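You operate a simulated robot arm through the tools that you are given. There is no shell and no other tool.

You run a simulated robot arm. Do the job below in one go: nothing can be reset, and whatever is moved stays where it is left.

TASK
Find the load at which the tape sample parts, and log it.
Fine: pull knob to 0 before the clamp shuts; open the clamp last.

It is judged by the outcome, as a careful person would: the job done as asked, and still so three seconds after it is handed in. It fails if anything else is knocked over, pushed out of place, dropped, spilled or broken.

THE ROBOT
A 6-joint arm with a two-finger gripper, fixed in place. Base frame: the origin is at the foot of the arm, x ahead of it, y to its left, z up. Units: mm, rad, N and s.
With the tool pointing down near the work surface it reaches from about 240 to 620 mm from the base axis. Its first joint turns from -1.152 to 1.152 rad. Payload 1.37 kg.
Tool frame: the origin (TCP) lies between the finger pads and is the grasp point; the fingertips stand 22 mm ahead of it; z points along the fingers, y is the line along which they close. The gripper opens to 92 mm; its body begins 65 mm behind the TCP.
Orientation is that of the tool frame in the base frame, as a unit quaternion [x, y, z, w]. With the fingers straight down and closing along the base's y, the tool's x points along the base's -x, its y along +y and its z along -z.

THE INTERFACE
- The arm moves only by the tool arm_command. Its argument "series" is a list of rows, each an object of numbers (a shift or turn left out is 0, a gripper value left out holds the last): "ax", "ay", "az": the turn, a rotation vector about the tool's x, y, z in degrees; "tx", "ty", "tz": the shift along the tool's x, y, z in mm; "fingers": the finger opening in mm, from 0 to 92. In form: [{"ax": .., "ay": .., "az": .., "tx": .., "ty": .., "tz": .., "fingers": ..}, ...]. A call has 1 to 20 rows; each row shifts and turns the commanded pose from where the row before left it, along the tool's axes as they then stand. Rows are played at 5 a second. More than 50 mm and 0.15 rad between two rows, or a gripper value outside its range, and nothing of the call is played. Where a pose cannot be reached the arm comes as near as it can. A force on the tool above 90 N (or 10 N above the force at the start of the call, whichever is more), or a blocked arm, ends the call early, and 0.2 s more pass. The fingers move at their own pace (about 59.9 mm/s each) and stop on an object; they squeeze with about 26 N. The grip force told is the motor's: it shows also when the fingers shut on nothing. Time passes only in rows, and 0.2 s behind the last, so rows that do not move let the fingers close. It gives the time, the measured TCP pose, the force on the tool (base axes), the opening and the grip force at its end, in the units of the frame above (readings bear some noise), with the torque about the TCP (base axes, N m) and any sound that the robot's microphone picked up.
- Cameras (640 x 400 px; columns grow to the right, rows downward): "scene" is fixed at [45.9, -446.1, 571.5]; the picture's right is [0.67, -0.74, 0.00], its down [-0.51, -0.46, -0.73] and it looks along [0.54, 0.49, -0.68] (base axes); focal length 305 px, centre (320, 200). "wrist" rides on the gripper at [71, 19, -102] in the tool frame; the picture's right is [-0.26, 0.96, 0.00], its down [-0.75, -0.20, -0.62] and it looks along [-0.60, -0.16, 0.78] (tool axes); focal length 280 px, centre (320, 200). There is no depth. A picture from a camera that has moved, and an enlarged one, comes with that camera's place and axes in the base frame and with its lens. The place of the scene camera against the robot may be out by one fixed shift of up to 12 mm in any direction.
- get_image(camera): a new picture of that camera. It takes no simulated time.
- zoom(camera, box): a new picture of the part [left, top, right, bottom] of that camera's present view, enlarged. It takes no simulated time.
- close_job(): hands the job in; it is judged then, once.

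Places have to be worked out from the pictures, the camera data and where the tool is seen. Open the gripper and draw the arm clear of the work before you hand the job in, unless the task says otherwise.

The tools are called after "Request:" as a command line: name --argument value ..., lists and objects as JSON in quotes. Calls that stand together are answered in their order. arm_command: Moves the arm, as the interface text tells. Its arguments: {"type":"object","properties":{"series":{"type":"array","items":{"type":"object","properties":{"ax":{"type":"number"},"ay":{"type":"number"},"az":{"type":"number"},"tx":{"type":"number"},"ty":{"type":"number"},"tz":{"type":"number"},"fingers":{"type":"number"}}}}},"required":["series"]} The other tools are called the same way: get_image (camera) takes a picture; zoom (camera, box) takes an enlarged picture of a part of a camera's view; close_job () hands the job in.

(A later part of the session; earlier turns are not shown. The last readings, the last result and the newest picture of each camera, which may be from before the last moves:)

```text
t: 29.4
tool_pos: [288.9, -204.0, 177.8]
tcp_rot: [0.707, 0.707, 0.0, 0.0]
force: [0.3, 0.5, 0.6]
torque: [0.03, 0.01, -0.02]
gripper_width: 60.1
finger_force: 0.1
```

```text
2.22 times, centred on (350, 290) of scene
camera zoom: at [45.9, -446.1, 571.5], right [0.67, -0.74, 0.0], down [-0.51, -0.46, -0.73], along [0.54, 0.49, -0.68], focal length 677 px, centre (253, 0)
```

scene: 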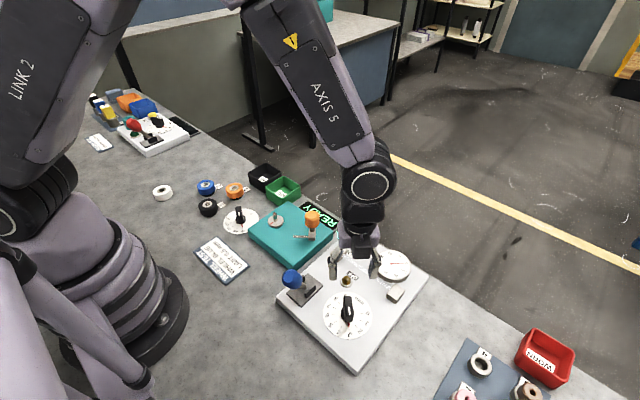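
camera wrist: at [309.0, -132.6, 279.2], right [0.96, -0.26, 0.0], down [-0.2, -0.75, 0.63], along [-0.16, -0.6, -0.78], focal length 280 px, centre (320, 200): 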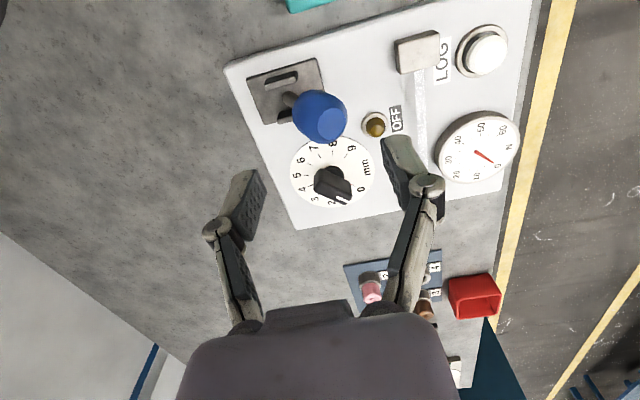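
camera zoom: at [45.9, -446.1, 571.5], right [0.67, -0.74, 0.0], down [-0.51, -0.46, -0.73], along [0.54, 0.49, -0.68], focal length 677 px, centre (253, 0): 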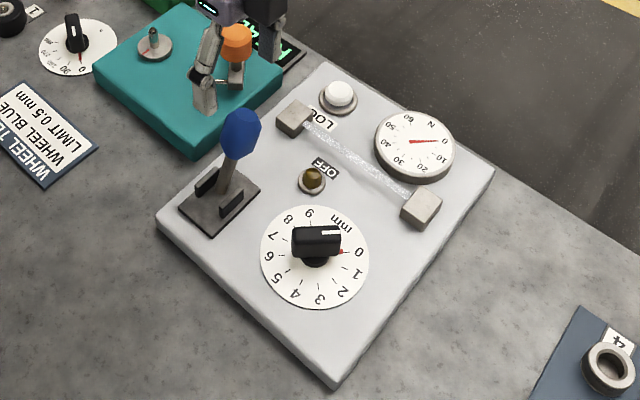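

The lever stays forward, knob at 0, gauge 0 N. I'll go back above the knob, turn to the gripping angle and check position.

Request:
arm_command --series '[{"tx": -32, "ty": -3.8, "fingers": 45}, {"tx": -32, "ty": -3.8}, {"tx": -31.8, "ty": -3.8}, {"az": -7.5}, {"az": -7.5}, {"az": -7.5}, {"az": -7.5}, {"az": -7.5}, {"az": -7.5}, {"tz": 30}, {"tz": 30}, {"tz": 25}, {}]'

Request:
get_image --camera "wrist"

```text
t: 32.2
tool_pos: [279.0, -301.3, 91.7]
tcp_rot: [0.383, 0.924, 0.0, 0.001]
force: [-0.8, -0.2, -0.4]
torque: [0.02, 0.02, 0.03]
gripper_width: 45.1
finger_force: 0.2
```

```text
taken
camera wrist: at [243.5, -237.1, 193.7], right [0.87, 0.5, 0.0], down [0.39, -0.68, 0.63], along [0.31, -0.54, -0.78], focal length 280 px, centre (320, 200)
```

wrist: 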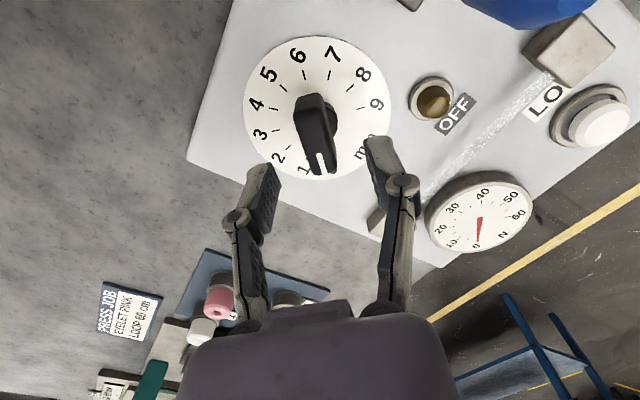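

The fingers are aligned with the bar. I'll trim by about 2 mm, lower to grip height and close on the bar.

Request:
arm_command --series '[{"tx": 2.3, "ty": -0.6, "tz": 10}, {"tz": 12}, {"tz": 12.5}, {}, {"fingers": 5}, {}, {}, {}]'

Request:
zoom --camera "scene" --box '[260, 200, 440, 380]'

Request:
get_image --camera "wrist"

```text
t: 34.0
tool_pos: [277.0, -299.0, 59.8]
tcp_rot: [0.384, 0.924, 0.0, 0.0]
force: [-21.9, -21.4, -4.7]
torque: [-0.41, 0.46, -0.01]
gripper_width: 16.0
finger_force: 27.8
```

```text
2.22 times, centred on (350, 290) of scene
camera zoom: at [45.9, -446.1, 571.5], right [0.67, -0.74, 0.0], down [-0.51, -0.46, -0.73], along [0.54, 0.49, -0.68], focal length 677 px, centre (253, 0)
```

zoom: 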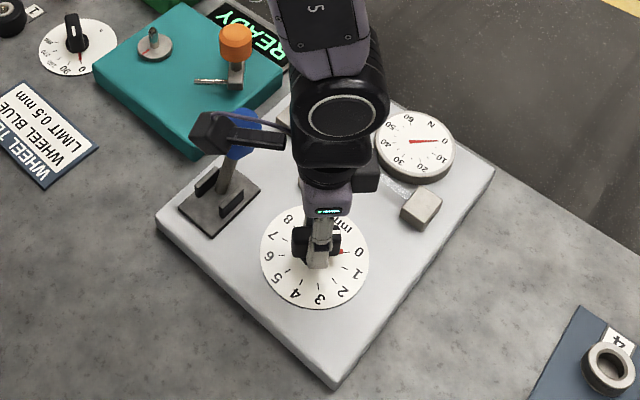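

```text
taken
camera wrist: at [240.8, -235.7, 160.5], right [0.87, 0.5, 0.0], down [0.39, -0.68, 0.63], along [0.31, -0.54, -0.78], focal length 280 px, centre (320, 200)
```

wrist: 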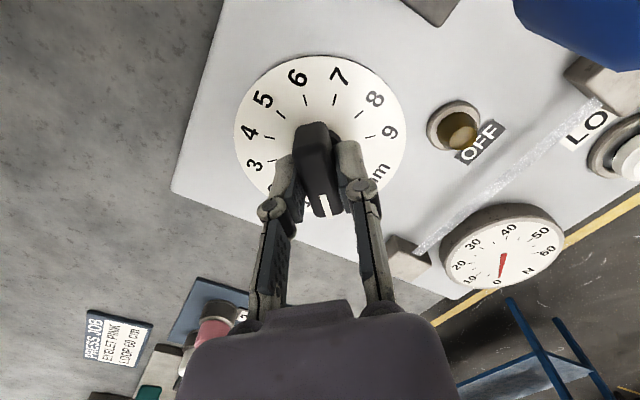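

Gripped at 16 mm with ~30 N sideways load; the gauge is visible in both cameras from here. I'll trim the side load and then turn 6° clockwise to see if the gauge responds.

Request:
arm_command --series '[{"ty": -1.2}, {"ty": -0.8}, {}]'

```text
t: 34.8
tool_pos: [276.8, -299.9, 59.3]
tcp_rot: [0.382, 0.924, -0.001, 0.001]
force: [-3.2, 5.1, 25.4]
torque: [0.13, 0.08, -0.06]
gripper_width: 16.1
finger_force: 28.1
```

Side load is gone. Now I'll turn clockwise 9° in small steps (about 0.3 mm) and watch the gauge.

Request:
arm_command --series '[{"tz": -0.8}, {"az": 3}, {"az": 3}, {"az": 3}, {}]'

Request:
zoom --camera "scene" --box '[310, 230, 430, 340]'

Request:
zoom --camera "wrist" --box '[400, 70, 600, 310]'

```text
t: 36.0
tool_pos: [277.2, -300.2, 58.8]
tcp_rot: [0.455, 0.891, 0.001, -0.001]
force: [33.1, 17.1, -21.5]
torque: [0.6, -0.36, 0.02]
gripper_width: 15.8
finger_force: 28.1
```

```text
3.64 times, centred on (370, 285) of scene
camera zoom: at [46.0, -446.2, 571.4], right [0.67, -0.74, 0.0], down [-0.51, -0.46, -0.73], along [0.54, 0.49, -0.68], focal length 1108 px, centre (138, -109)
```

zoom: 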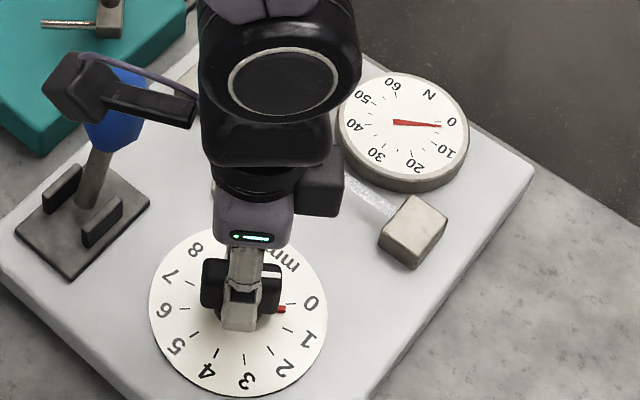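

```text
1.67 times, centred on (500, 190) of wrist
camera zoom: at [250.9, -231.0, 160.1], right [0.93, 0.36, 0.0], down [0.28, -0.73, 0.63], along [0.22, -0.58, -0.78], focal length 467 px, centre (20, 217)
```

zoom: 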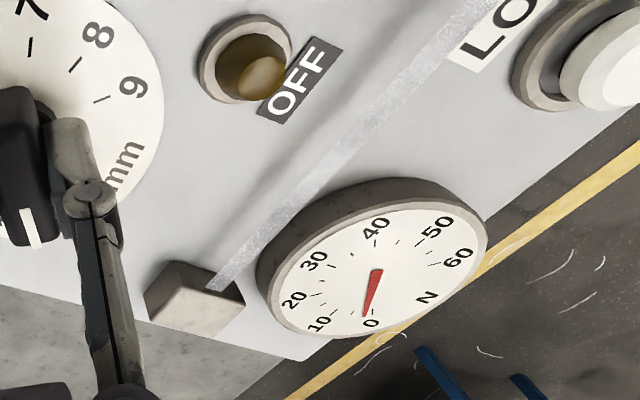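

The gauge has risen slightly above 0 (about 3 N at ~0.35 mm), so the clamp is shut and pulling. I'll trim the side load and re-read the force before going on.

Request:
arm_command --series '[{"ty": 1.2, "tz": 0.4}, {}, {}]'

```text
t: 36.8
tool_pos: [277.9, -300.6, 59.8]
tcp_rot: [0.454, 0.891, 0.0, -0.001]
force: [17.8, 10.7, -21.6]
torque: [-0.09, -0.49, -0.03]
gripper_width: 15.7
finger_force: 28.1
```

Still about 20 N of side load, so I'll trim a little more and turn another 9°.

Request:
arm_command --series '[{"ty": 1, "tz": 0.5}, {}, {"az": 3}, {"az": 3}, {"az": 3}, {}]'

Request:
zoom --camera "scene" --box '[310, 230, 430, 340]'

Request:
zoom --camera "wrist" --box '[400, 70, 640, 310]'

```text
t: 38.2
tool_pos: [276.2, -299.6, 57.5]
tcp_rot: [0.524, 0.852, 0.001, -0.001]
force: [-18.3, -7.5, 8.0]
torque: [0.6, 0.76, 0.02]
gripper_width: 15.7
finger_force: 28.1
```

```text
3.64 times, centred on (370, 285) of scene
camera zoom: at [45.9, -446.1, 571.6], right [0.67, -0.74, 0.0], down [-0.51, -0.46, -0.73], along [0.54, 0.49, -0.68], focal length 1108 px, centre (138, -109)
```

zoom: 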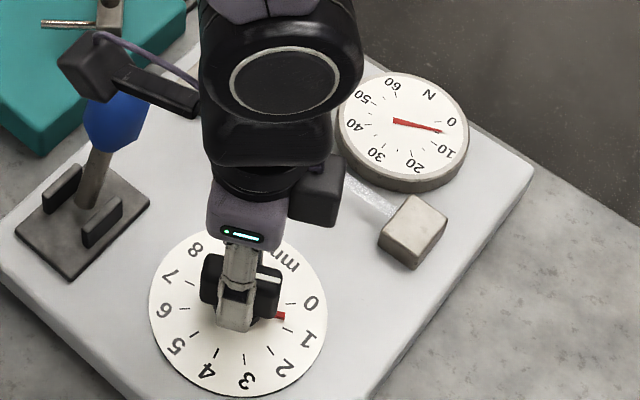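

```text
1.67 times, centred on (520, 190) of wrist
camera zoom: at [262.5, -227.8, 160.3], right [0.98, 0.2, 0.0], down [0.16, -0.77, 0.62], along [0.13, -0.61, -0.78], focal length 467 px, centre (-13, 217)
```

zoom: 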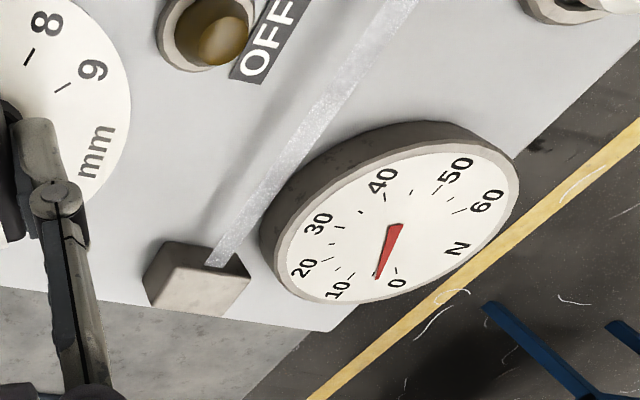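

At ~0.6 mm the gauge shows about 5–6 N, so roughly 9 N per mm. I'll continue in steps of about 0.4 mm, checking the gauge each time.

Request:
arm_command --series '[{"ty": -0.6}, {"az": 3}, {"az": 3}, {"az": 3}, {"az": 3}, {}]'

Request:
zoom --camera "scene" --box '[310, 230, 430, 340]'

```text
t: 39.6
tool_pos: [276.8, -299.4, 58.4]
tcp_rot: [0.609, 0.793, -0.001, 0.001]
force: [-10.0, -3.4, 15.7]
torque: [0.33, 0.32, -0.02]
gripper_width: 15.9
finger_force: 28.0
```

```text
3.64 times, centred on (370, 285) of scene
camera zoom: at [45.9, -446.1, 571.6], right [0.67, -0.74, 0.0], down [-0.51, -0.46, -0.73], along [0.54, 0.49, -0.68], focal length 1108 px, centre (138, -109)
```

zoom: 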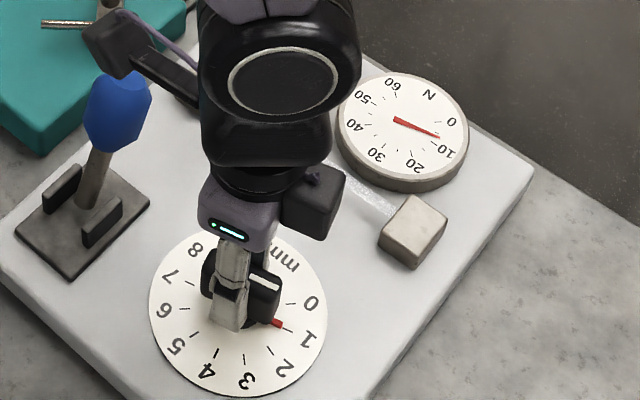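

At 1.0 mm the gauge reads about 9 N and the tape is intact. Next 0.4 mm.

Request:
arm_command --series '[{"ty": -0.4, "tz": -0.3}, {"az": 3}, {"az": 3}, {"az": 3}, {"az": 3}, {}]'

Request:
zoom --camera "scene" --box '[310, 230, 430, 340]'

```text
t: 41.0
tool_pos: [276.7, -300.6, 59.3]
tcp_rot: [0.689, 0.725, 0.0, 0.001]
force: [-1.6, -5.6, -1.2]
torque: [-0.58, 0.01, 0.0]
gripper_width: 15.8
finger_force: 28.1
```

```text
3.64 times, centred on (370, 285) of scene
camera zoom: at [46.0, -446.1, 571.5], right [0.67, -0.74, 0.0], down [-0.51, -0.46, -0.73], along [0.54, 0.49, -0.68], focal length 1108 px, centre (138, -109)
```

zoom: 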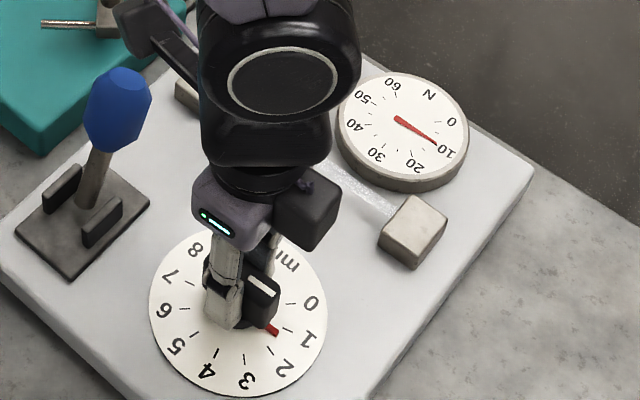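

At 1.4 mm the gauge is about 12 N. I'll keep going another 0.4 mm.

Request:
arm_command --series '[{"az": 3}, {"az": 3}, {"az": 3}, {"az": 3}, {}]'

Request:
zoom --camera "scene" --box '[310, 230, 430, 340]'

```text
t: 42.2
tool_pos: [277.3, -300.2, 58.9]
tcp_rot: [0.761, 0.649, 0.0, 0.001]
force: [19.2, -7.1, -26.2]
torque: [-0.07, -0.31, 0.02]
gripper_width: 16.1
finger_force: 28.1
```

```text
3.64 times, centred on (370, 285) of scene
camera zoom: at [46.0, -446.2, 571.4], right [0.67, -0.74, 0.0], down [-0.51, -0.46, -0.73], along [0.54, 0.49, -0.68], focal length 1108 px, centre (138, -109)
```

zoom: 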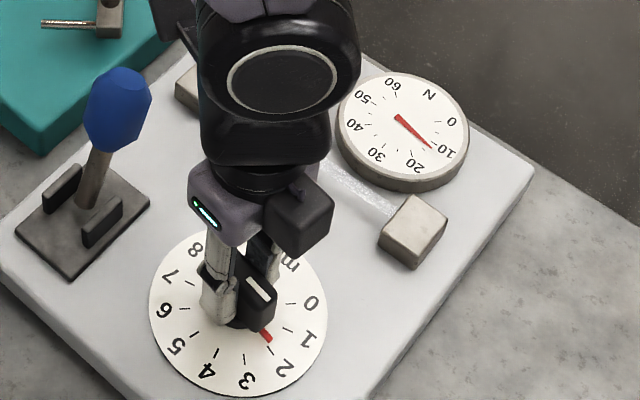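

At 1.8 mm the gauge is about 15–16 N. Trim the side load and go on another 0.4 mm.

Request:
arm_command --series '[{"ty": 0.8, "tz": 0.5}, {"az": 3}, {"az": 3}, {"az": 3}, {"az": 3}, {}]'

Request:
zoom --camera "scene" --box '[310, 230, 430, 340]'

```text
t: 43.6
tool_pos: [276.2, -299.9, 59.6]
tcp_rot: [0.825, 0.566, 0.0, -0.001]
force: [-7.8, -0.7, 26.8]
torque: [0.02, 0.18, 0.07]
gripper_width: 15.9
finger_force: 27.6
```

```text
3.64 times, centred on (370, 285) of scene
camera zoom: at [45.9, -446.0, 571.6], right [0.67, -0.74, 0.0], down [-0.51, -0.46, -0.73], along [0.54, 0.49, -0.68], focal length 1108 px, centre (138, -109)
```

zoom: 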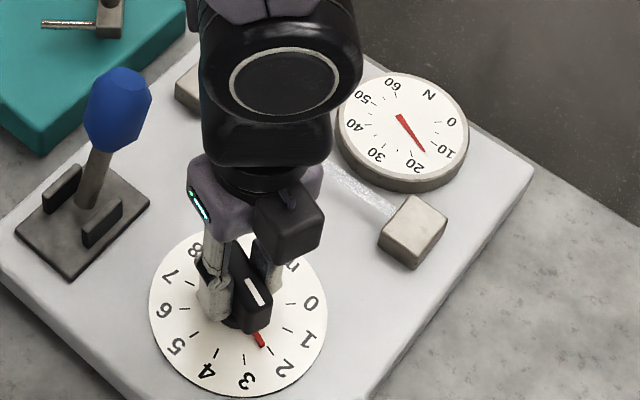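

At 2.2 mm the gauge is about 18–19 N. Next step.

Request:
arm_command --series '[{"tz": -0.5}, {"az": 3}, {"az": 3}, {"az": 3}, {"az": 3}, {}]'

Request:
zoom --camera "scene" --box '[310, 230, 430, 340]'

```text
t: 45.0
tool_pos: [276.4, -298.8, 58.4]
tcp_rot: [0.879, 0.476, 0.001, 0.0]
force: [-0.8, -1.3, 2.0]
torque: [-0.37, 0.17, -0.01]
gripper_width: 15.8
finger_force: 27.8
```

```text
3.64 times, centred on (370, 285) of scene
camera zoom: at [45.9, -446.1, 571.5], right [0.67, -0.74, 0.0], down [-0.51, -0.46, -0.73], along [0.54, 0.49, -0.68], focal length 1108 px, centre (138, -109)
```

zoom: 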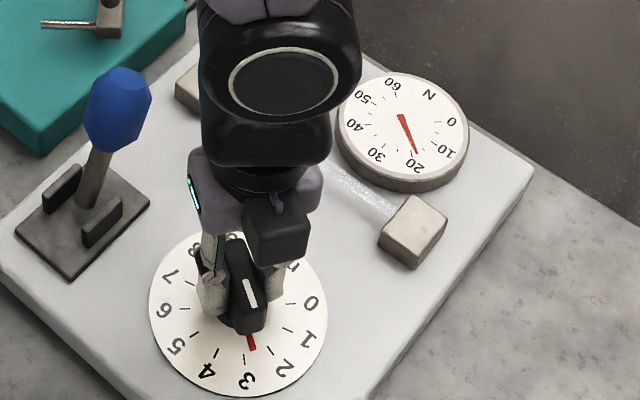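

At 2.6 mm the gauge is about 22 N; the tape is still whole. Next step.

Request:
arm_command --series '[{"az": 3}, {"az": 3}, {"az": 3}, {"az": 3}, {}]'

Request:
zoom --camera "scene" --box '[310, 230, 430, 340]'

```text
t: 46.2
tool_pos: [278.0, -299.9, 59.2]
tcp_rot: [0.924, 0.382, 0.001, 0.001]
force: [10.8, -12.7, -27.4]
torque: [-0.21, -0.18, 0.0]
gripper_width: 15.9
finger_force: 28.2
```

```text
3.64 times, centred on (370, 285) of scene
camera zoom: at [46.0, -446.2, 571.4], right [0.67, -0.74, 0.0], down [-0.51, -0.46, -0.73], along [0.54, 0.49, -0.68], focal length 1108 px, centre (138, -109)
```

zoom: 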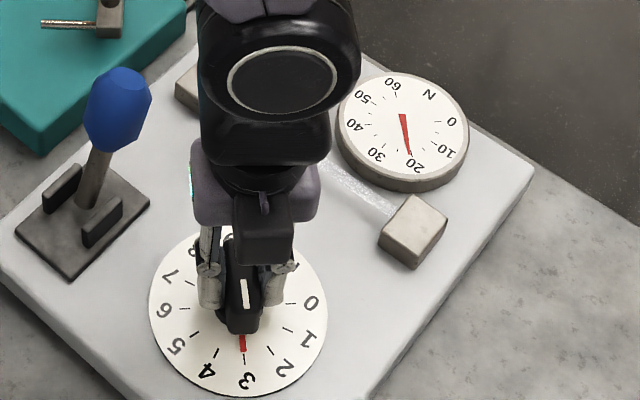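

At 3.0 mm the gauge is around 24 N. Trim and go on another 0.4 mm.

Request:
arm_command --series '[{"ty": 0.6, "tz": 0.4}, {"az": 3}, {"az": 3}, {"az": 3}, {"az": 3}, {}]'

Request:
zoom --camera "scene" --box '[310, 230, 430, 340]'

```text
t: 47.6
tool_pos: [278.0, -300.1, 59.1]
tcp_rot: [0.959, 0.282, 0.0, -0.001]
force: [-10.5, -3.6, 19.6]
torque: [-0.07, 0.26, 0.01]
gripper_width: 16.0
finger_force: 28.6
```

```text
3.64 times, centred on (370, 285) of scene
camera zoom: at [45.9, -446.1, 571.6], right [0.67, -0.74, 0.0], down [-0.51, -0.46, -0.73], along [0.54, 0.49, -0.68], focal length 1108 px, centre (138, -109)
```

zoom: 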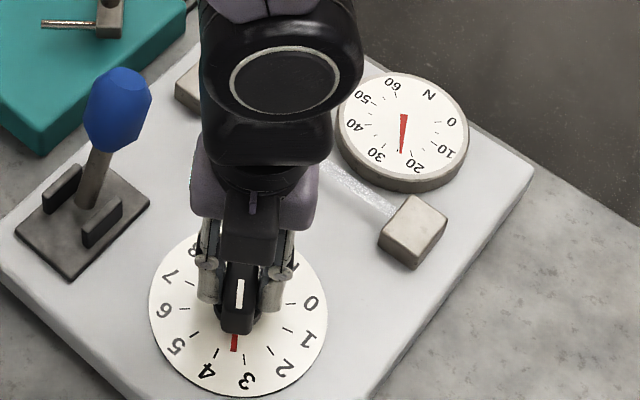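

At 3.4 mm it's about 27 N. Going on in 0.3 mm steps.

Request:
arm_command --series '[{"tz": -0.3}, {"az": 3}, {"az": 3}, {"az": 3}, {}]'

Request:
zoom --camera "scene" --box '[310, 230, 430, 340]'

```text
t: 48.8
tool_pos: [277.8, -299.8, 59.0]
tcp_rot: [0.978, 0.207, -0.001, 0.0]
force: [-18.8, -1.5, 16.1]
torque: [-0.1, 0.49, -0.04]
gripper_width: 15.8
finger_force: 27.8
```

```text
3.64 times, centred on (370, 285) of scene
camera zoom: at [45.9, -446.1, 571.6], right [0.67, -0.74, 0.0], down [-0.51, -0.46, -0.73], along [0.54, 0.49, -0.68], focal length 1108 px, centre (138, -109)
```

zoom: 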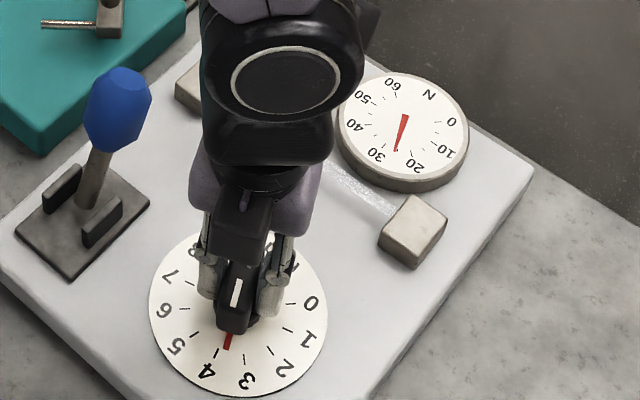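

At 3.7 mm it's about 28–29 N. Trim along x and continue.

Request:
arm_command --series '[{"tx": -0.8, "tz": -0.3}, {"az": 3}, {"az": 3}, {"az": 3}, {}]'

Request:
zoom --camera "scene" --box '[310, 230, 430, 340]'

```text
t: 50.0
tool_pos: [277.3, -299.8, 58.4]
tcp_rot: [0.991, 0.13, 0.0, 0.0]
force: [5.8, 12.1, 0.0]
torque: [0.22, 0.02, -0.02]
gripper_width: 15.9
finger_force: 27.6
```

```text
3.64 times, centred on (370, 285) of scene
camera zoom: at [46.0, -446.1, 571.5], right [0.67, -0.74, 0.0], down [-0.51, -0.46, -0.73], along [0.54, 0.49, -0.68], focal length 1108 px, centre (138, -109)
```

zoom: 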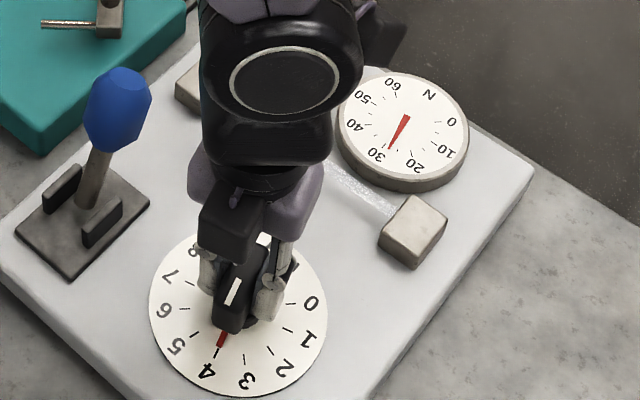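

At 4.0 mm it's about 31 N, tape still whole. Next 0.3 mm.

Request:
arm_command --series '[{"az": 3}, {"az": 3}, {"az": 3}, {}]'

Request:
zoom --camera "scene" --box '[310, 230, 430, 340]'

```text
t: 51.0
tool_pos: [278.1, -300.9, 57.8]
tcp_rot: [0.999, 0.052, 0.0, 0.0]
force: [22.4, 23.0, -8.8]
torque: [0.4, -0.65, -0.01]
gripper_width: 16.1
finger_force: 27.7
```

```text
3.64 times, centred on (370, 285) of scene
camera zoom: at [46.0, -446.2, 571.5], right [0.67, -0.74, 0.0], down [-0.51, -0.46, -0.73], along [0.54, 0.49, -0.68], focal length 1108 px, centre (138, -109)
```

zoom: 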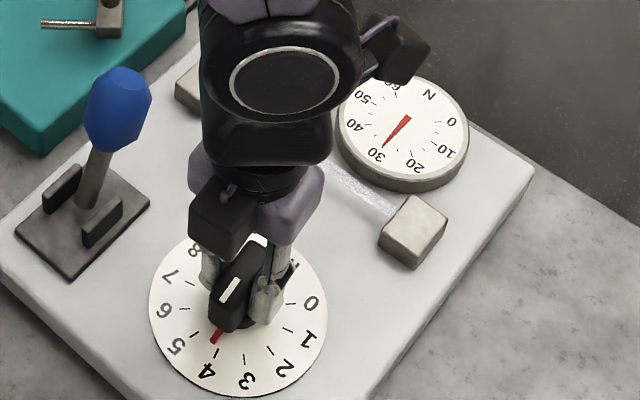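

At 4.3 mm it's about 33 N, and the wrist housing is starting to hide the gauge. I'll release the knob here, rise a little, check it holds, and swing the wrist back 180° to regrip.

Request:
arm_command --series '[{"tx": 0.8, "ty": -0.8}, {}, {"fingers": 45}, {}, {}, {"tz": -20}, {"tz": -25}, {"tz": -25}, {}]'

Request:
zoom --camera "scene" --box '[310, 230, 430, 340]'

```text
t: 53.0
tool_pos: [278.3, -301.0, 129.2]
tcp_rot: [0.999, 0.052, 0.0, 0.0]
force: [0.4, 1.1, -0.5]
torque: [-0.02, 0.01, 0.02]
gripper_width: 44.9
finger_force: 0.0
```

```text
3.64 times, centred on (370, 285) of scene
camera zoom: at [45.9, -446.1, 571.5], right [0.67, -0.74, 0.0], down [-0.51, -0.46, -0.73], along [0.54, 0.49, -0.68], focal length 1108 px, centre (138, -109)
```

zoom: 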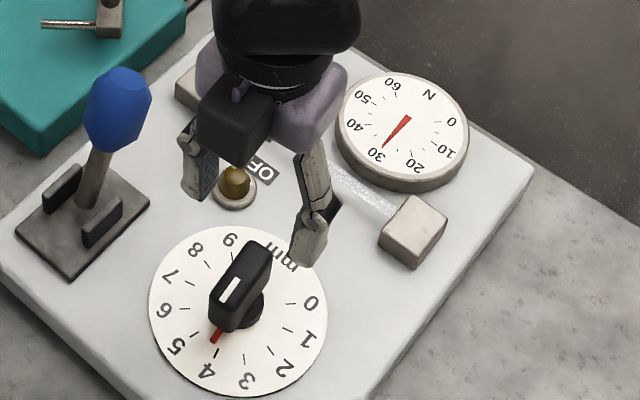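

The knob holds at 4.3 mm and the gauge stays around 33 N. Now I'll swing the wrist back 180°.

Request:
arm_command --series '[{"az": -7.5}, {"az": -7.5}, {"az": -7.5}, {"az": -7.5}, {"az": -7.5}, {"az": -7.5}, {"az": -7.5}, {"az": -7.5}, {"az": -7.5}, {"az": -7.5}, {"az": -7.5}, {"az": -7.5}, {"az": -7.5}, {"az": -7.5}, {"az": -7.5}, {"az": -7.5}, {"az": -7.5}, {"az": -7.5}, {"az": -7.5}, {"az": -7.5}]'

Request:
arm_command --series '[{"az": -7.5}, {"az": -7.5}, {"az": -7.5}, {"az": -7.5}, {}, {}]'

Request:
get_image --camera "wrist"

Request:
zoom --camera "scene" --box '[310, 230, 430, 340]'

```text
t: 57.2
tool_pos: [278.4, -299.4, 127.7]
tcp_rot: [0.208, 0.978, 0.0, 0.0]
force: [-0.2, -0.1, -0.7]
torque: [-0.01, 0.03, 0.01]
gripper_width: 44.9
finger_force: 0.0
```

```text
t: 58.6
tool_pos: [278.0, -298.5, 128.4]
tcp_rot: [-0.052, 0.999, 0.0, 0.0]
force: [0.0, -0.5, -0.4]
torque: [0.02, -0.01, 0.0]
gripper_width: 44.9
finger_force: 0.0
```

```text
taken
camera wrist: at [205.1, -287.3, 230.3], right [0.16, 0.99, 0.0], down [0.77, -0.12, 0.62], along [0.62, -0.1, -0.78], focal length 280 px, centre (320, 200)
```

wrist: 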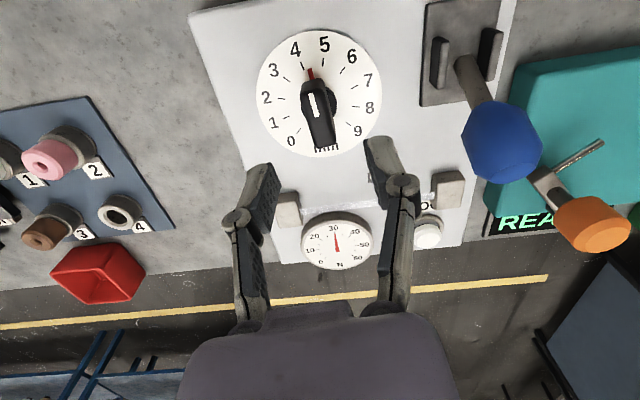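

```text
3.64 times, centred on (370, 285) of scene
camera zoom: at [45.9, -446.1, 571.5], right [0.67, -0.74, 0.0], down [-0.51, -0.46, -0.73], along [0.54, 0.49, -0.68], focal length 1108 px, centre (138, -109)
```

zoom: 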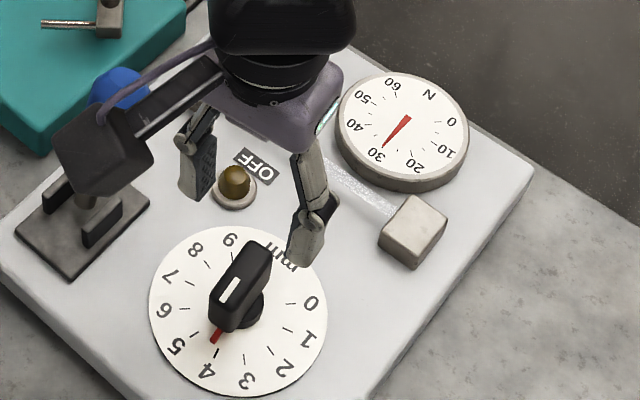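

Both cameras see the gauge from here. I'll zoom the wrist view for an accurate reading before gripping.

Request:
zoom --camera "wrist" --box '[290, 200, 390, 280]'

Request:
arm_command --series '[{"ty": -0.9, "tz": 20}, {"tz": 25}, {"tz": 25}, {}, {"fingers": 5}, {}, {}, {}]'

Request:
get_image --camera "wrist"

Request:
zoom --camera "scene" --box '[310, 230, 430, 340]'

```text
5.00 times, centred on (340, 240) of wrist
camera zoom: at [205.1, -287.3, 230.3], right [0.16, 0.99, 0.0], down [0.77, -0.12, 0.62], along [0.62, -0.1, -0.78], focal length 1402 px, centre (220, 0)
```

zoom: 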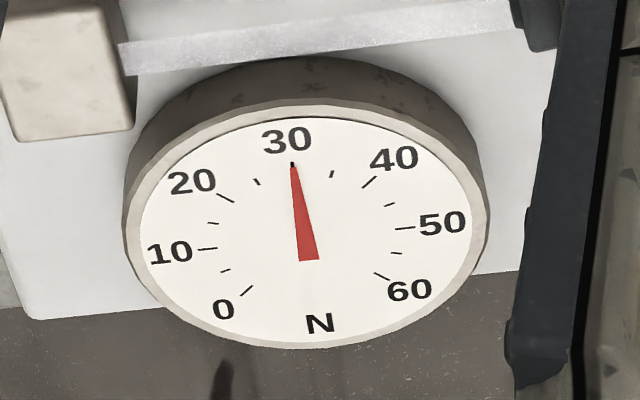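

```text
t: 60.4
tool_pos: [278.1, -300.2, 58.8]
tcp_rot: [-0.053, 0.999, 0.001, -0.001]
force: [3.9, 11.7, -2.2]
torque: [0.22, -0.12, 0.03]
gripper_width: 15.8
finger_force: 28.0
```

```text
taken
camera wrist: at [205.2, -288.1, 160.8], right [0.16, 0.99, 0.0], down [0.77, -0.13, 0.62], along [0.62, -0.1, -0.78], focal length 280 px, centre (320, 200)
```

wrist: 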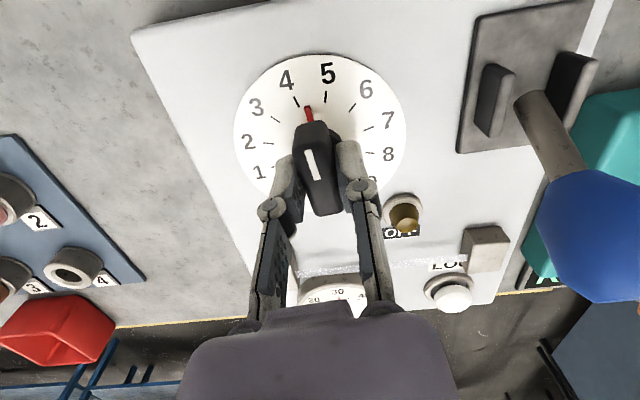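

```text
3.64 times, centred on (370, 285) of scene
camera zoom: at [46.0, -446.1, 571.5], right [0.67, -0.74, 0.0], down [-0.51, -0.46, -0.73], along [0.54, 0.49, -0.68], focal length 1108 px, centre (138, -109)
```

zoom: 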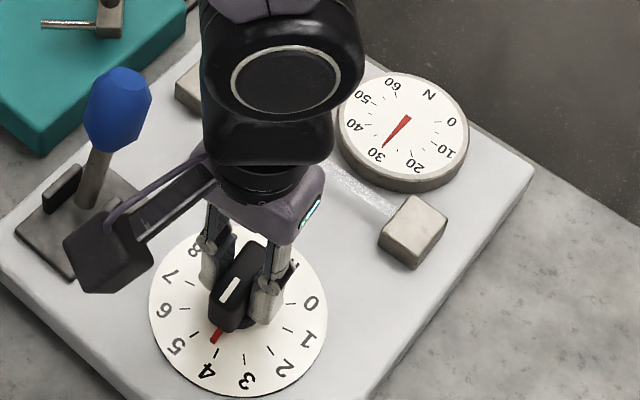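

The gauge reads 30 N at 4.3 mm, so 7 N per mm. Regripped well with low side load; I'll continue clockwise 0.3 mm at a time.

Request:
arm_command --series '[{"ty": 0.4}, {"az": 3}, {"az": 3}, {"az": 3}, {}]'

Request:
zoom --camera "scene" --box '[310, 230, 430, 340]'

```text
t: 61.6
tool_pos: [276.4, -299.7, 59.0]
tcp_rot: [0.027, 1.0, 0.0, 0.0]
force: [0.4, 2.5, -3.7]
torque: [0.14, 0.71, 0.03]
gripper_width: 15.8
finger_force: 28.0
```

```text
3.64 times, centred on (370, 285) of scene
camera zoom: at [45.9, -446.2, 571.5], right [0.67, -0.74, 0.0], down [-0.51, -0.46, -0.73], along [0.54, 0.49, -0.68], focal length 1108 px, centre (138, -109)
```

zoom: 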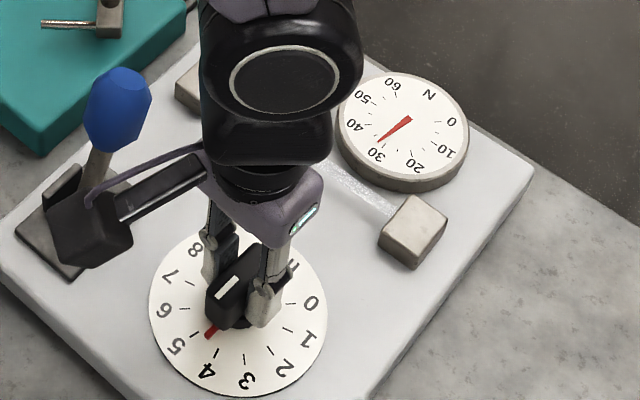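

At 4.6 mm the gauge is about 32 N and the tape holds. Next 0.3 mm.

Request:
arm_command --series '[{"az": 3}, {"az": 3}, {"az": 3}, {}]'

Request:
zoom --camera "scene" --box '[310, 230, 430, 340]'

```text
t: 62.6
tool_pos: [277.4, -300.0, 59.4]
tcp_rot: [0.105, 0.994, -0.001, 0.0]
force: [-14.5, 3.4, 20.7]
torque: [0.01, 0.12, 0.0]
gripper_width: 15.8
finger_force: 28.2
```

```text
3.64 times, centred on (370, 285) of scene
camera zoom: at [45.9, -446.1, 571.6], right [0.67, -0.74, 0.0], down [-0.51, -0.46, -0.73], along [0.54, 0.49, -0.68], focal length 1108 px, centre (138, -109)
```

zoom: 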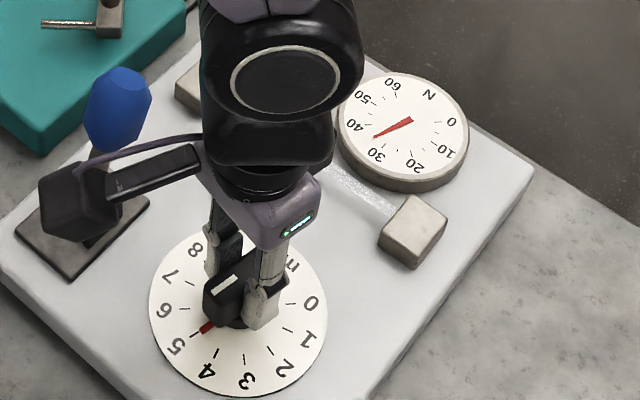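

At 4.9 mm it's about 34 N. Trim and continue.

Request:
arm_command --series '[{"tx": 0.6, "tz": -0.4}, {"az": 3}, {"az": 3}, {"az": 3}, {}]'

Request:
zoom --camera "scene" --box '[310, 230, 430, 340]'

```text
t: 63.8
tool_pos: [276.7, -300.5, 59.1]
tcp_rot: [0.183, 0.983, 0.0, 0.001]
force: [-3.5, -2.2, 3.7]
torque: [0.12, 0.44, 0.02]
gripper_width: 16.1
finger_force: 28.4
```

```text
3.64 times, centred on (370, 285) of scene
camera zoom: at [45.9, -446.1, 571.5], right [0.67, -0.74, 0.0], down [-0.51, -0.46, -0.73], along [0.54, 0.49, -0.68], focal length 1108 px, centre (138, -109)
```

zoom: 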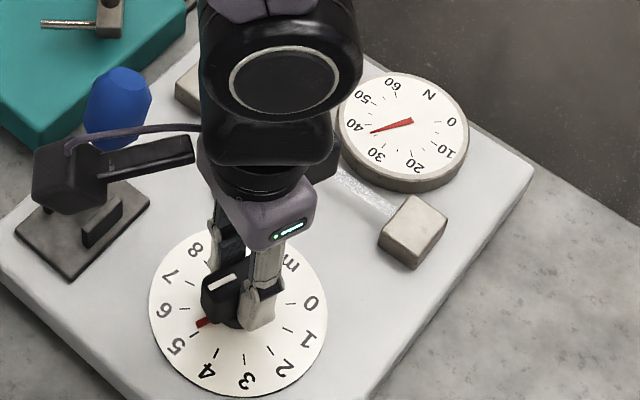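

At 5.2 mm it's about 36–37 N, tape still whole. Next 0.3 mm.

Request:
arm_command --series '[{"az": 3}, {"az": 3}, {"az": 3}, {}]'

Request:
zoom --camera "scene" --box '[310, 230, 430, 340]'

```text
t: 64.8
tool_pos: [278.1, -300.2, 59.5]
tcp_rot: [0.26, 0.966, 0.0, 0.0]
force: [1.6, 2.1, 2.3]
torque: [-0.4, -0.71, -0.03]
gripper_width: 16.0
finger_force: 28.4
```

```text
3.64 times, centred on (370, 285) of scene
camera zoom: at [45.9, -446.1, 571.5], right [0.67, -0.74, 0.0], down [-0.51, -0.46, -0.73], along [0.54, 0.49, -0.68], focal length 1108 px, centre (138, -109)
```

zoom: 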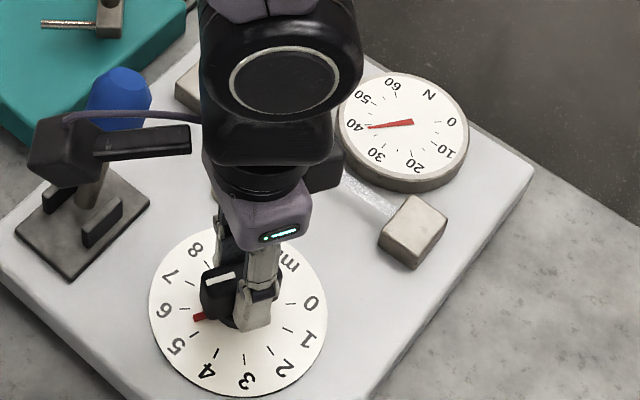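

At 5.5 mm it's about 38–39 N. Still intact; next step.

Request:
arm_command --series '[{"az": 3}, {"az": 3}, {"az": 3}, {}]'

Request:
zoom --camera "scene" --box '[310, 230, 430, 340]'

```text
t: 65.8
tool_pos: [276.6, -299.3, 58.6]
tcp_rot: [0.335, 0.942, -0.001, 0.0]
force: [5.4, -0.9, -1.7]
torque: [0.18, 0.12, -0.03]
gripper_width: 15.9
finger_force: 27.7
```

```text
3.64 times, centred on (370, 285) of scene
camera zoom: at [46.0, -446.1, 571.5], right [0.67, -0.74, 0.0], down [-0.51, -0.46, -0.73], along [0.54, 0.49, -0.68], focal length 1108 px, centre (138, -109)
```

zoom: 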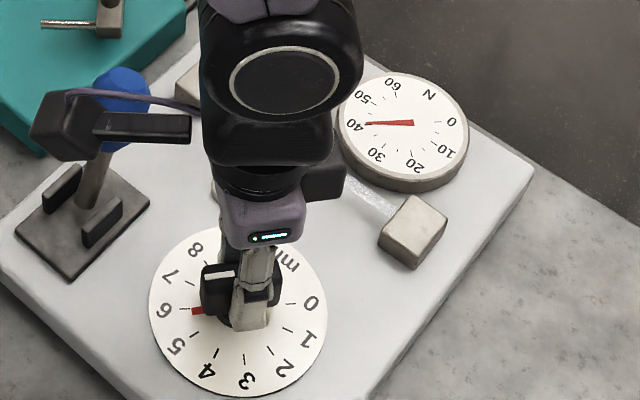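

At 5.8 mm it's about 40–41 N. Next step.

Request:
arm_command --series '[{"az": 3}, {"az": 3}, {"az": 3}, {}]'

Request:
zoom --camera "scene" --box '[310, 230, 430, 340]'

```text
t: 66.8
tool_pos: [278.7, -300.9, 59.3]
tcp_rot: [0.408, 0.913, 0.0, 0.001]
force: [9.1, 2.4, 0.5]
torque: [-0.52, -0.76, -0.02]
gripper_width: 15.8
finger_force: 28.3
```

```text
3.64 times, centred on (370, 285) of scene
camera zoom: at [45.9, -446.1, 571.5], right [0.67, -0.74, 0.0], down [-0.51, -0.46, -0.73], along [0.54, 0.49, -0.68], focal length 1108 px, centre (138, -109)
```

zoom: 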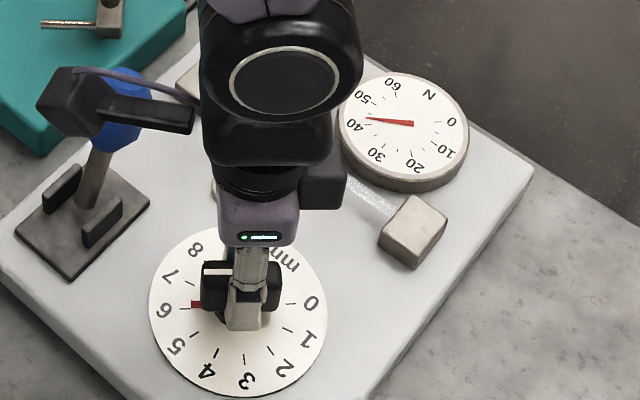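

At 6.1 mm it's about 43 N and still intact. Next 0.3 mm.

Request:
arm_command --series '[{"az": 3}, {"az": 3}, {"az": 3}, {}]'

Request:
zoom --camera "scene" --box '[310, 230, 430, 340]'

```text
t: 67.8
tool_pos: [277.7, -300.1, 59.4]
tcp_rot: [0.477, 0.879, 0.0, 0.0]
force: [4.0, 4.9, 19.9]
torque: [-0.1, -0.21, 0.02]
gripper_width: 15.8
finger_force: 27.7
```

```text
3.64 times, centred on (370, 285) of scene
camera zoom: at [45.9, -446.1, 571.6], right [0.67, -0.74, 0.0], down [-0.51, -0.46, -0.73], along [0.54, 0.49, -0.68], focal length 1108 px, centre (138, -109)
```

zoom: 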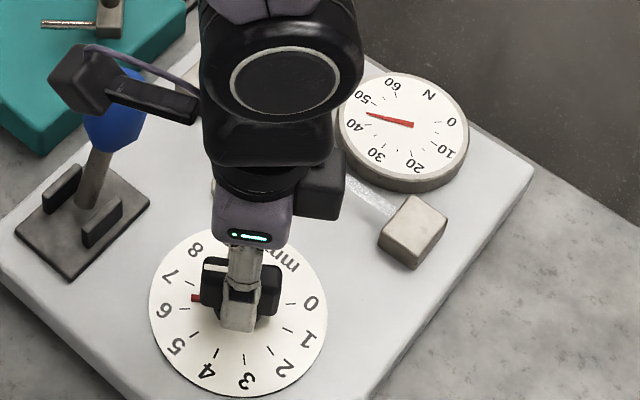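

At 6.4 mm it's about 45 N. Next step.

Request:
arm_command --series '[{"tz": -0.4}, {"az": 3}, {"az": 3}, {"az": 3}, {}]'

Request:
zoom --camera "scene" --box '[310, 230, 430, 340]'

```text
t: 69.0
tool_pos: [276.8, -300.4, 58.8]
tcp_rot: [0.545, 0.838, -0.001, 0.001]
force: [9.9, -8.6, -21.1]
torque: [-0.55, -0.37, 0.01]
gripper_width: 16.0
finger_force: 27.5
```

```text
3.64 times, centred on (370, 285) of scene
camera zoom: at [46.0, -446.2, 571.5], right [0.67, -0.74, 0.0], down [-0.51, -0.46, -0.73], along [0.54, 0.49, -0.68], focal length 1108 px, centre (138, -109)
```

zoom: 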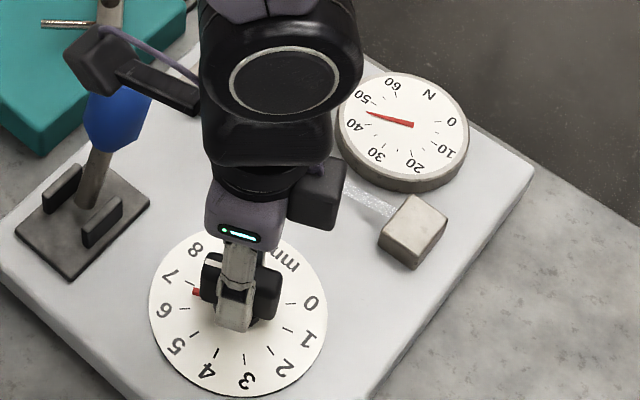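

The needle barely moved this time (about 45–46 N), so I'll look closely at the gauge and tape to see whether it has parted with the gauge holding its peak.

Request:
zoom --camera "scene" --box '[365, 245, 415, 300]'

Request:
get_image --camera "wrist"

Request:
zoom --camera "wrist" --box '[380, 50, 640, 270]'

```text
7.27 times, centred on (390, 272) of scene
camera zoom: at [46.0, -446.2, 571.5], right [0.67, -0.74, 0.0], down [-0.51, -0.46, -0.73], along [0.54, 0.49, -0.68], focal length 2215 px, centre (-189, -327)
```

zoom: 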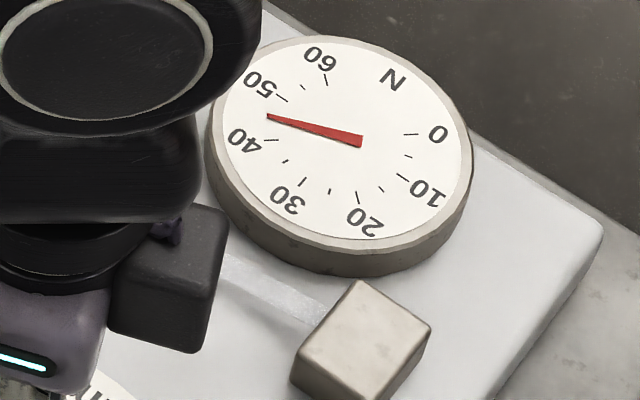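

```text
taken
camera wrist: at [266.1, -227.3, 160.5], right [0.99, 0.15, 0.0], down [0.12, -0.77, 0.63], along [0.1, -0.62, -0.78], focal length 280 px, centre (320, 200)
```

wrist: 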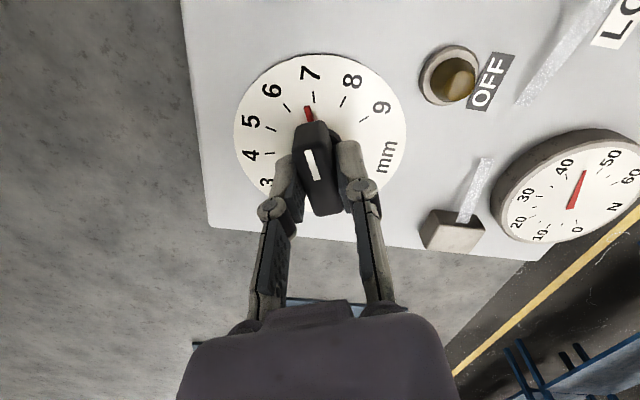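

```text
1.82 times, centred on (510, 160) of wrist
camera zoom: at [266.1, -227.3, 160.5], right [0.99, 0.15, 0.0], down [0.12, -0.77, 0.63], along [0.1, -0.62, -0.78], focal length 510 px, centre (-26, 273)
```

zoom: 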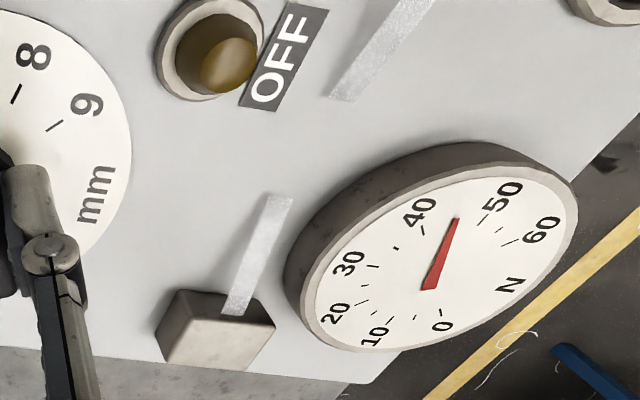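

The tape has parted: there's a clear gap between the two tape ends, and the gauge needle holds at about 45–46 N. I'll leave the knob there, release it and rise to look at the gauge and LOG button.

Request:
arm_command --series '[{"fingers": 45}, {}, {}, {"tz": -20}, {"tz": -30}, {"tz": -30}, {"tz": -20}, {}]'

Request:
get_image --camera "wrist"

Request:
zoom --camera "scene" --box '[300, 220, 430, 340]'

```text
t: 70.8
tool_pos: [278.1, -298.2, 159.6]
tcp_rot: [0.544, 0.839, -0.001, 0.0]
force: [-0.2, -0.2, -0.5]
torque: [-0.02, 0.02, 0.03]
gripper_width: 45.0
finger_force: 0.2
```

```text
taken
camera wrist: at [266.7, -226.1, 261.8], right [0.99, 0.15, 0.0], down [0.12, -0.77, 0.63], along [0.1, -0.62, -0.78], focal length 280 px, centre (320, 200)
```

wrist: 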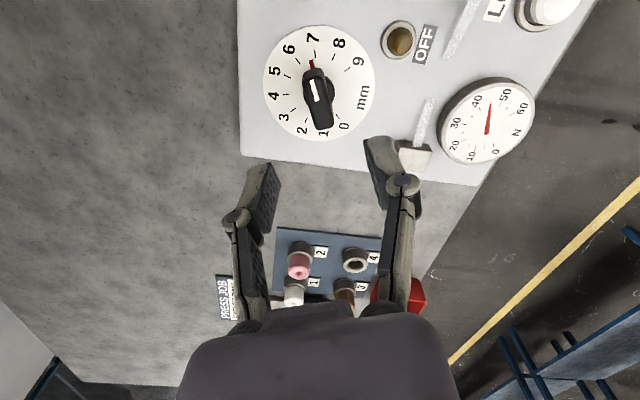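

```text
3.33 times, centred on (365, 280) of scene
camera zoom: at [45.9, -446.1, 571.5], right [0.67, -0.74, 0.0], down [-0.51, -0.46, -0.73], along [0.54, 0.49, -0.68], focal length 1015 px, centre (170, -67)
```

zoom: 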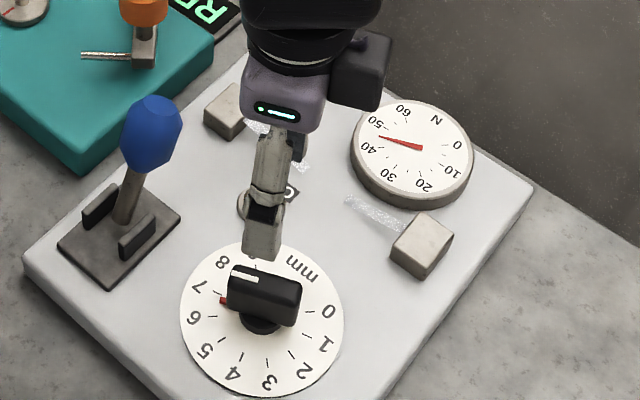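

The gauge holds its peak after parting. I'll zoom in for an exact reading before pressing LOG.

Request:
zoom --camera "wrist" --box '[435, 75, 540, 165]'

Request:
zoom --camera "scene" --box '[365, 245, 415, 300]'

Request:
zoom --camera "wrist" --box '[370, 0, 610, 180]'

```text
4.44 times, centred on (488, 120) of wrist
camera zoom: at [266.7, -226.1, 261.8], right [0.99, 0.15, 0.0], down [0.12, -0.77, 0.63], along [0.1, -0.62, -0.78], focal length 1246 px, centre (-424, 556)
```

zoom: 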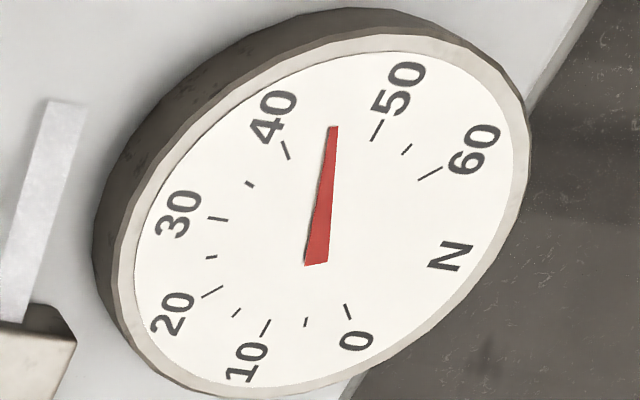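

```text
7.27 times, centred on (390, 272) of scene
camera zoom: at [45.9, -446.1, 571.5], right [0.67, -0.74, 0.0], down [-0.51, -0.46, -0.73], along [0.54, 0.49, -0.68], focal length 2215 px, centre (-189, -327)
```

zoom: 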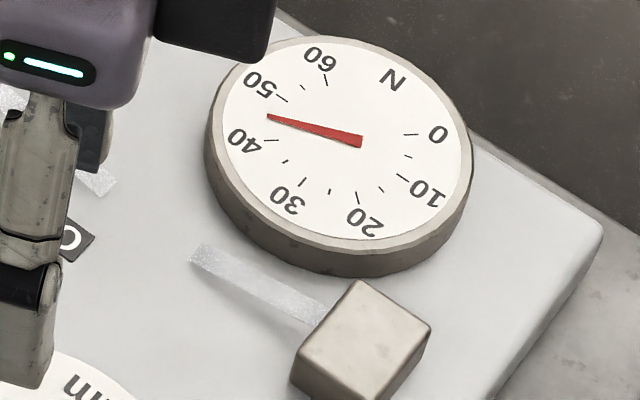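

```text
2.22 times, centred on (490, 90) of wrist
camera zoom: at [266.7, -226.1, 261.8], right [0.99, 0.15, 0.0], down [0.12, -0.77, 0.63], along [0.1, -0.62, -0.78], focal length 623 px, centre (-58, 444)
```

zoom: 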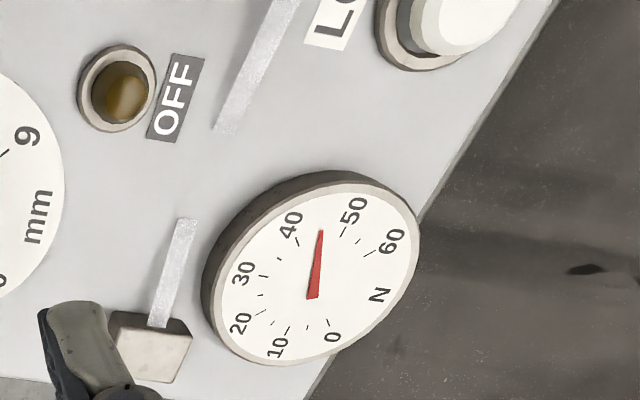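

The needle is right at the 45 N mark, held. Now I'll go above the LOG button (about (424, -212)) with the fingers closed.

Request:
arm_command --series '[{"az": -7.4, "fingers": 0}, {"az": -7.4}, {"az": -7.4}, {"az": -7.4}, {"az": -7.4}, {"az": -7.4}, {"az": -7.4}, {"az": -7.4}, {"az": -6.8}, {"tx": -36.5, "ty": 21.5}, {"tx": -36.5, "ty": 21.5}, {"tx": -36.5, "ty": 21.5}, {"tx": -36.5, "ty": 21.5}, {}]'

Request:
get_image --camera "wrist"

Request:
get_image --camera "scene"

```text
t: 73.8
tool_pos: [423.6, -213.3, 159.9]
tcp_rot: [0.0, 1.0, 0.0, 0.0]
force: [1.2, -0.4, -0.4]
torque: [0.03, 0.01, -0.03]
gripper_width: 0.0
finger_force: 25.6
```

```text
taken
camera wrist: at [353.8, -193.5, 261.5], right [0.26, 0.96, 0.0], down [0.75, -0.2, 0.62], along [0.6, -0.16, -0.78], focal length 280 px, centre (320, 200)
```

wrist: 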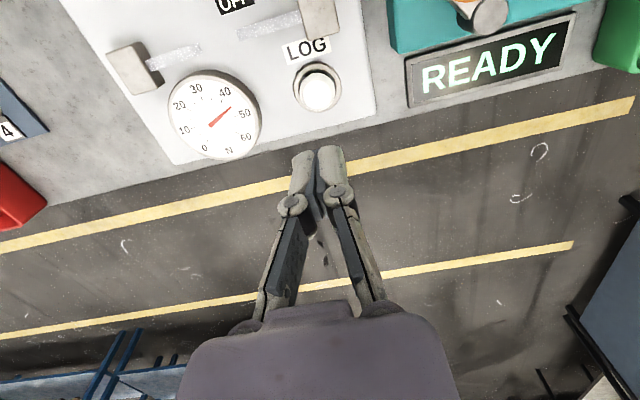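

```text
taken
```

scene: 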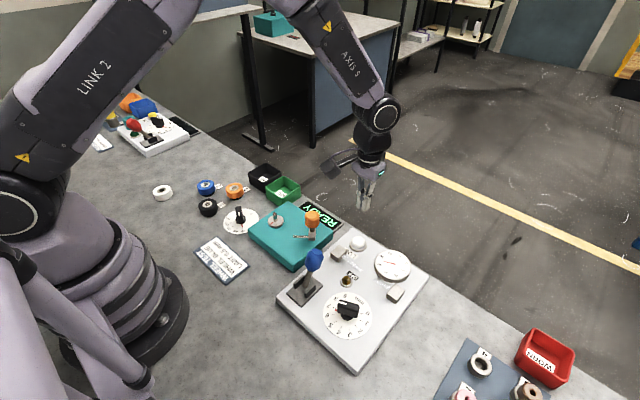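

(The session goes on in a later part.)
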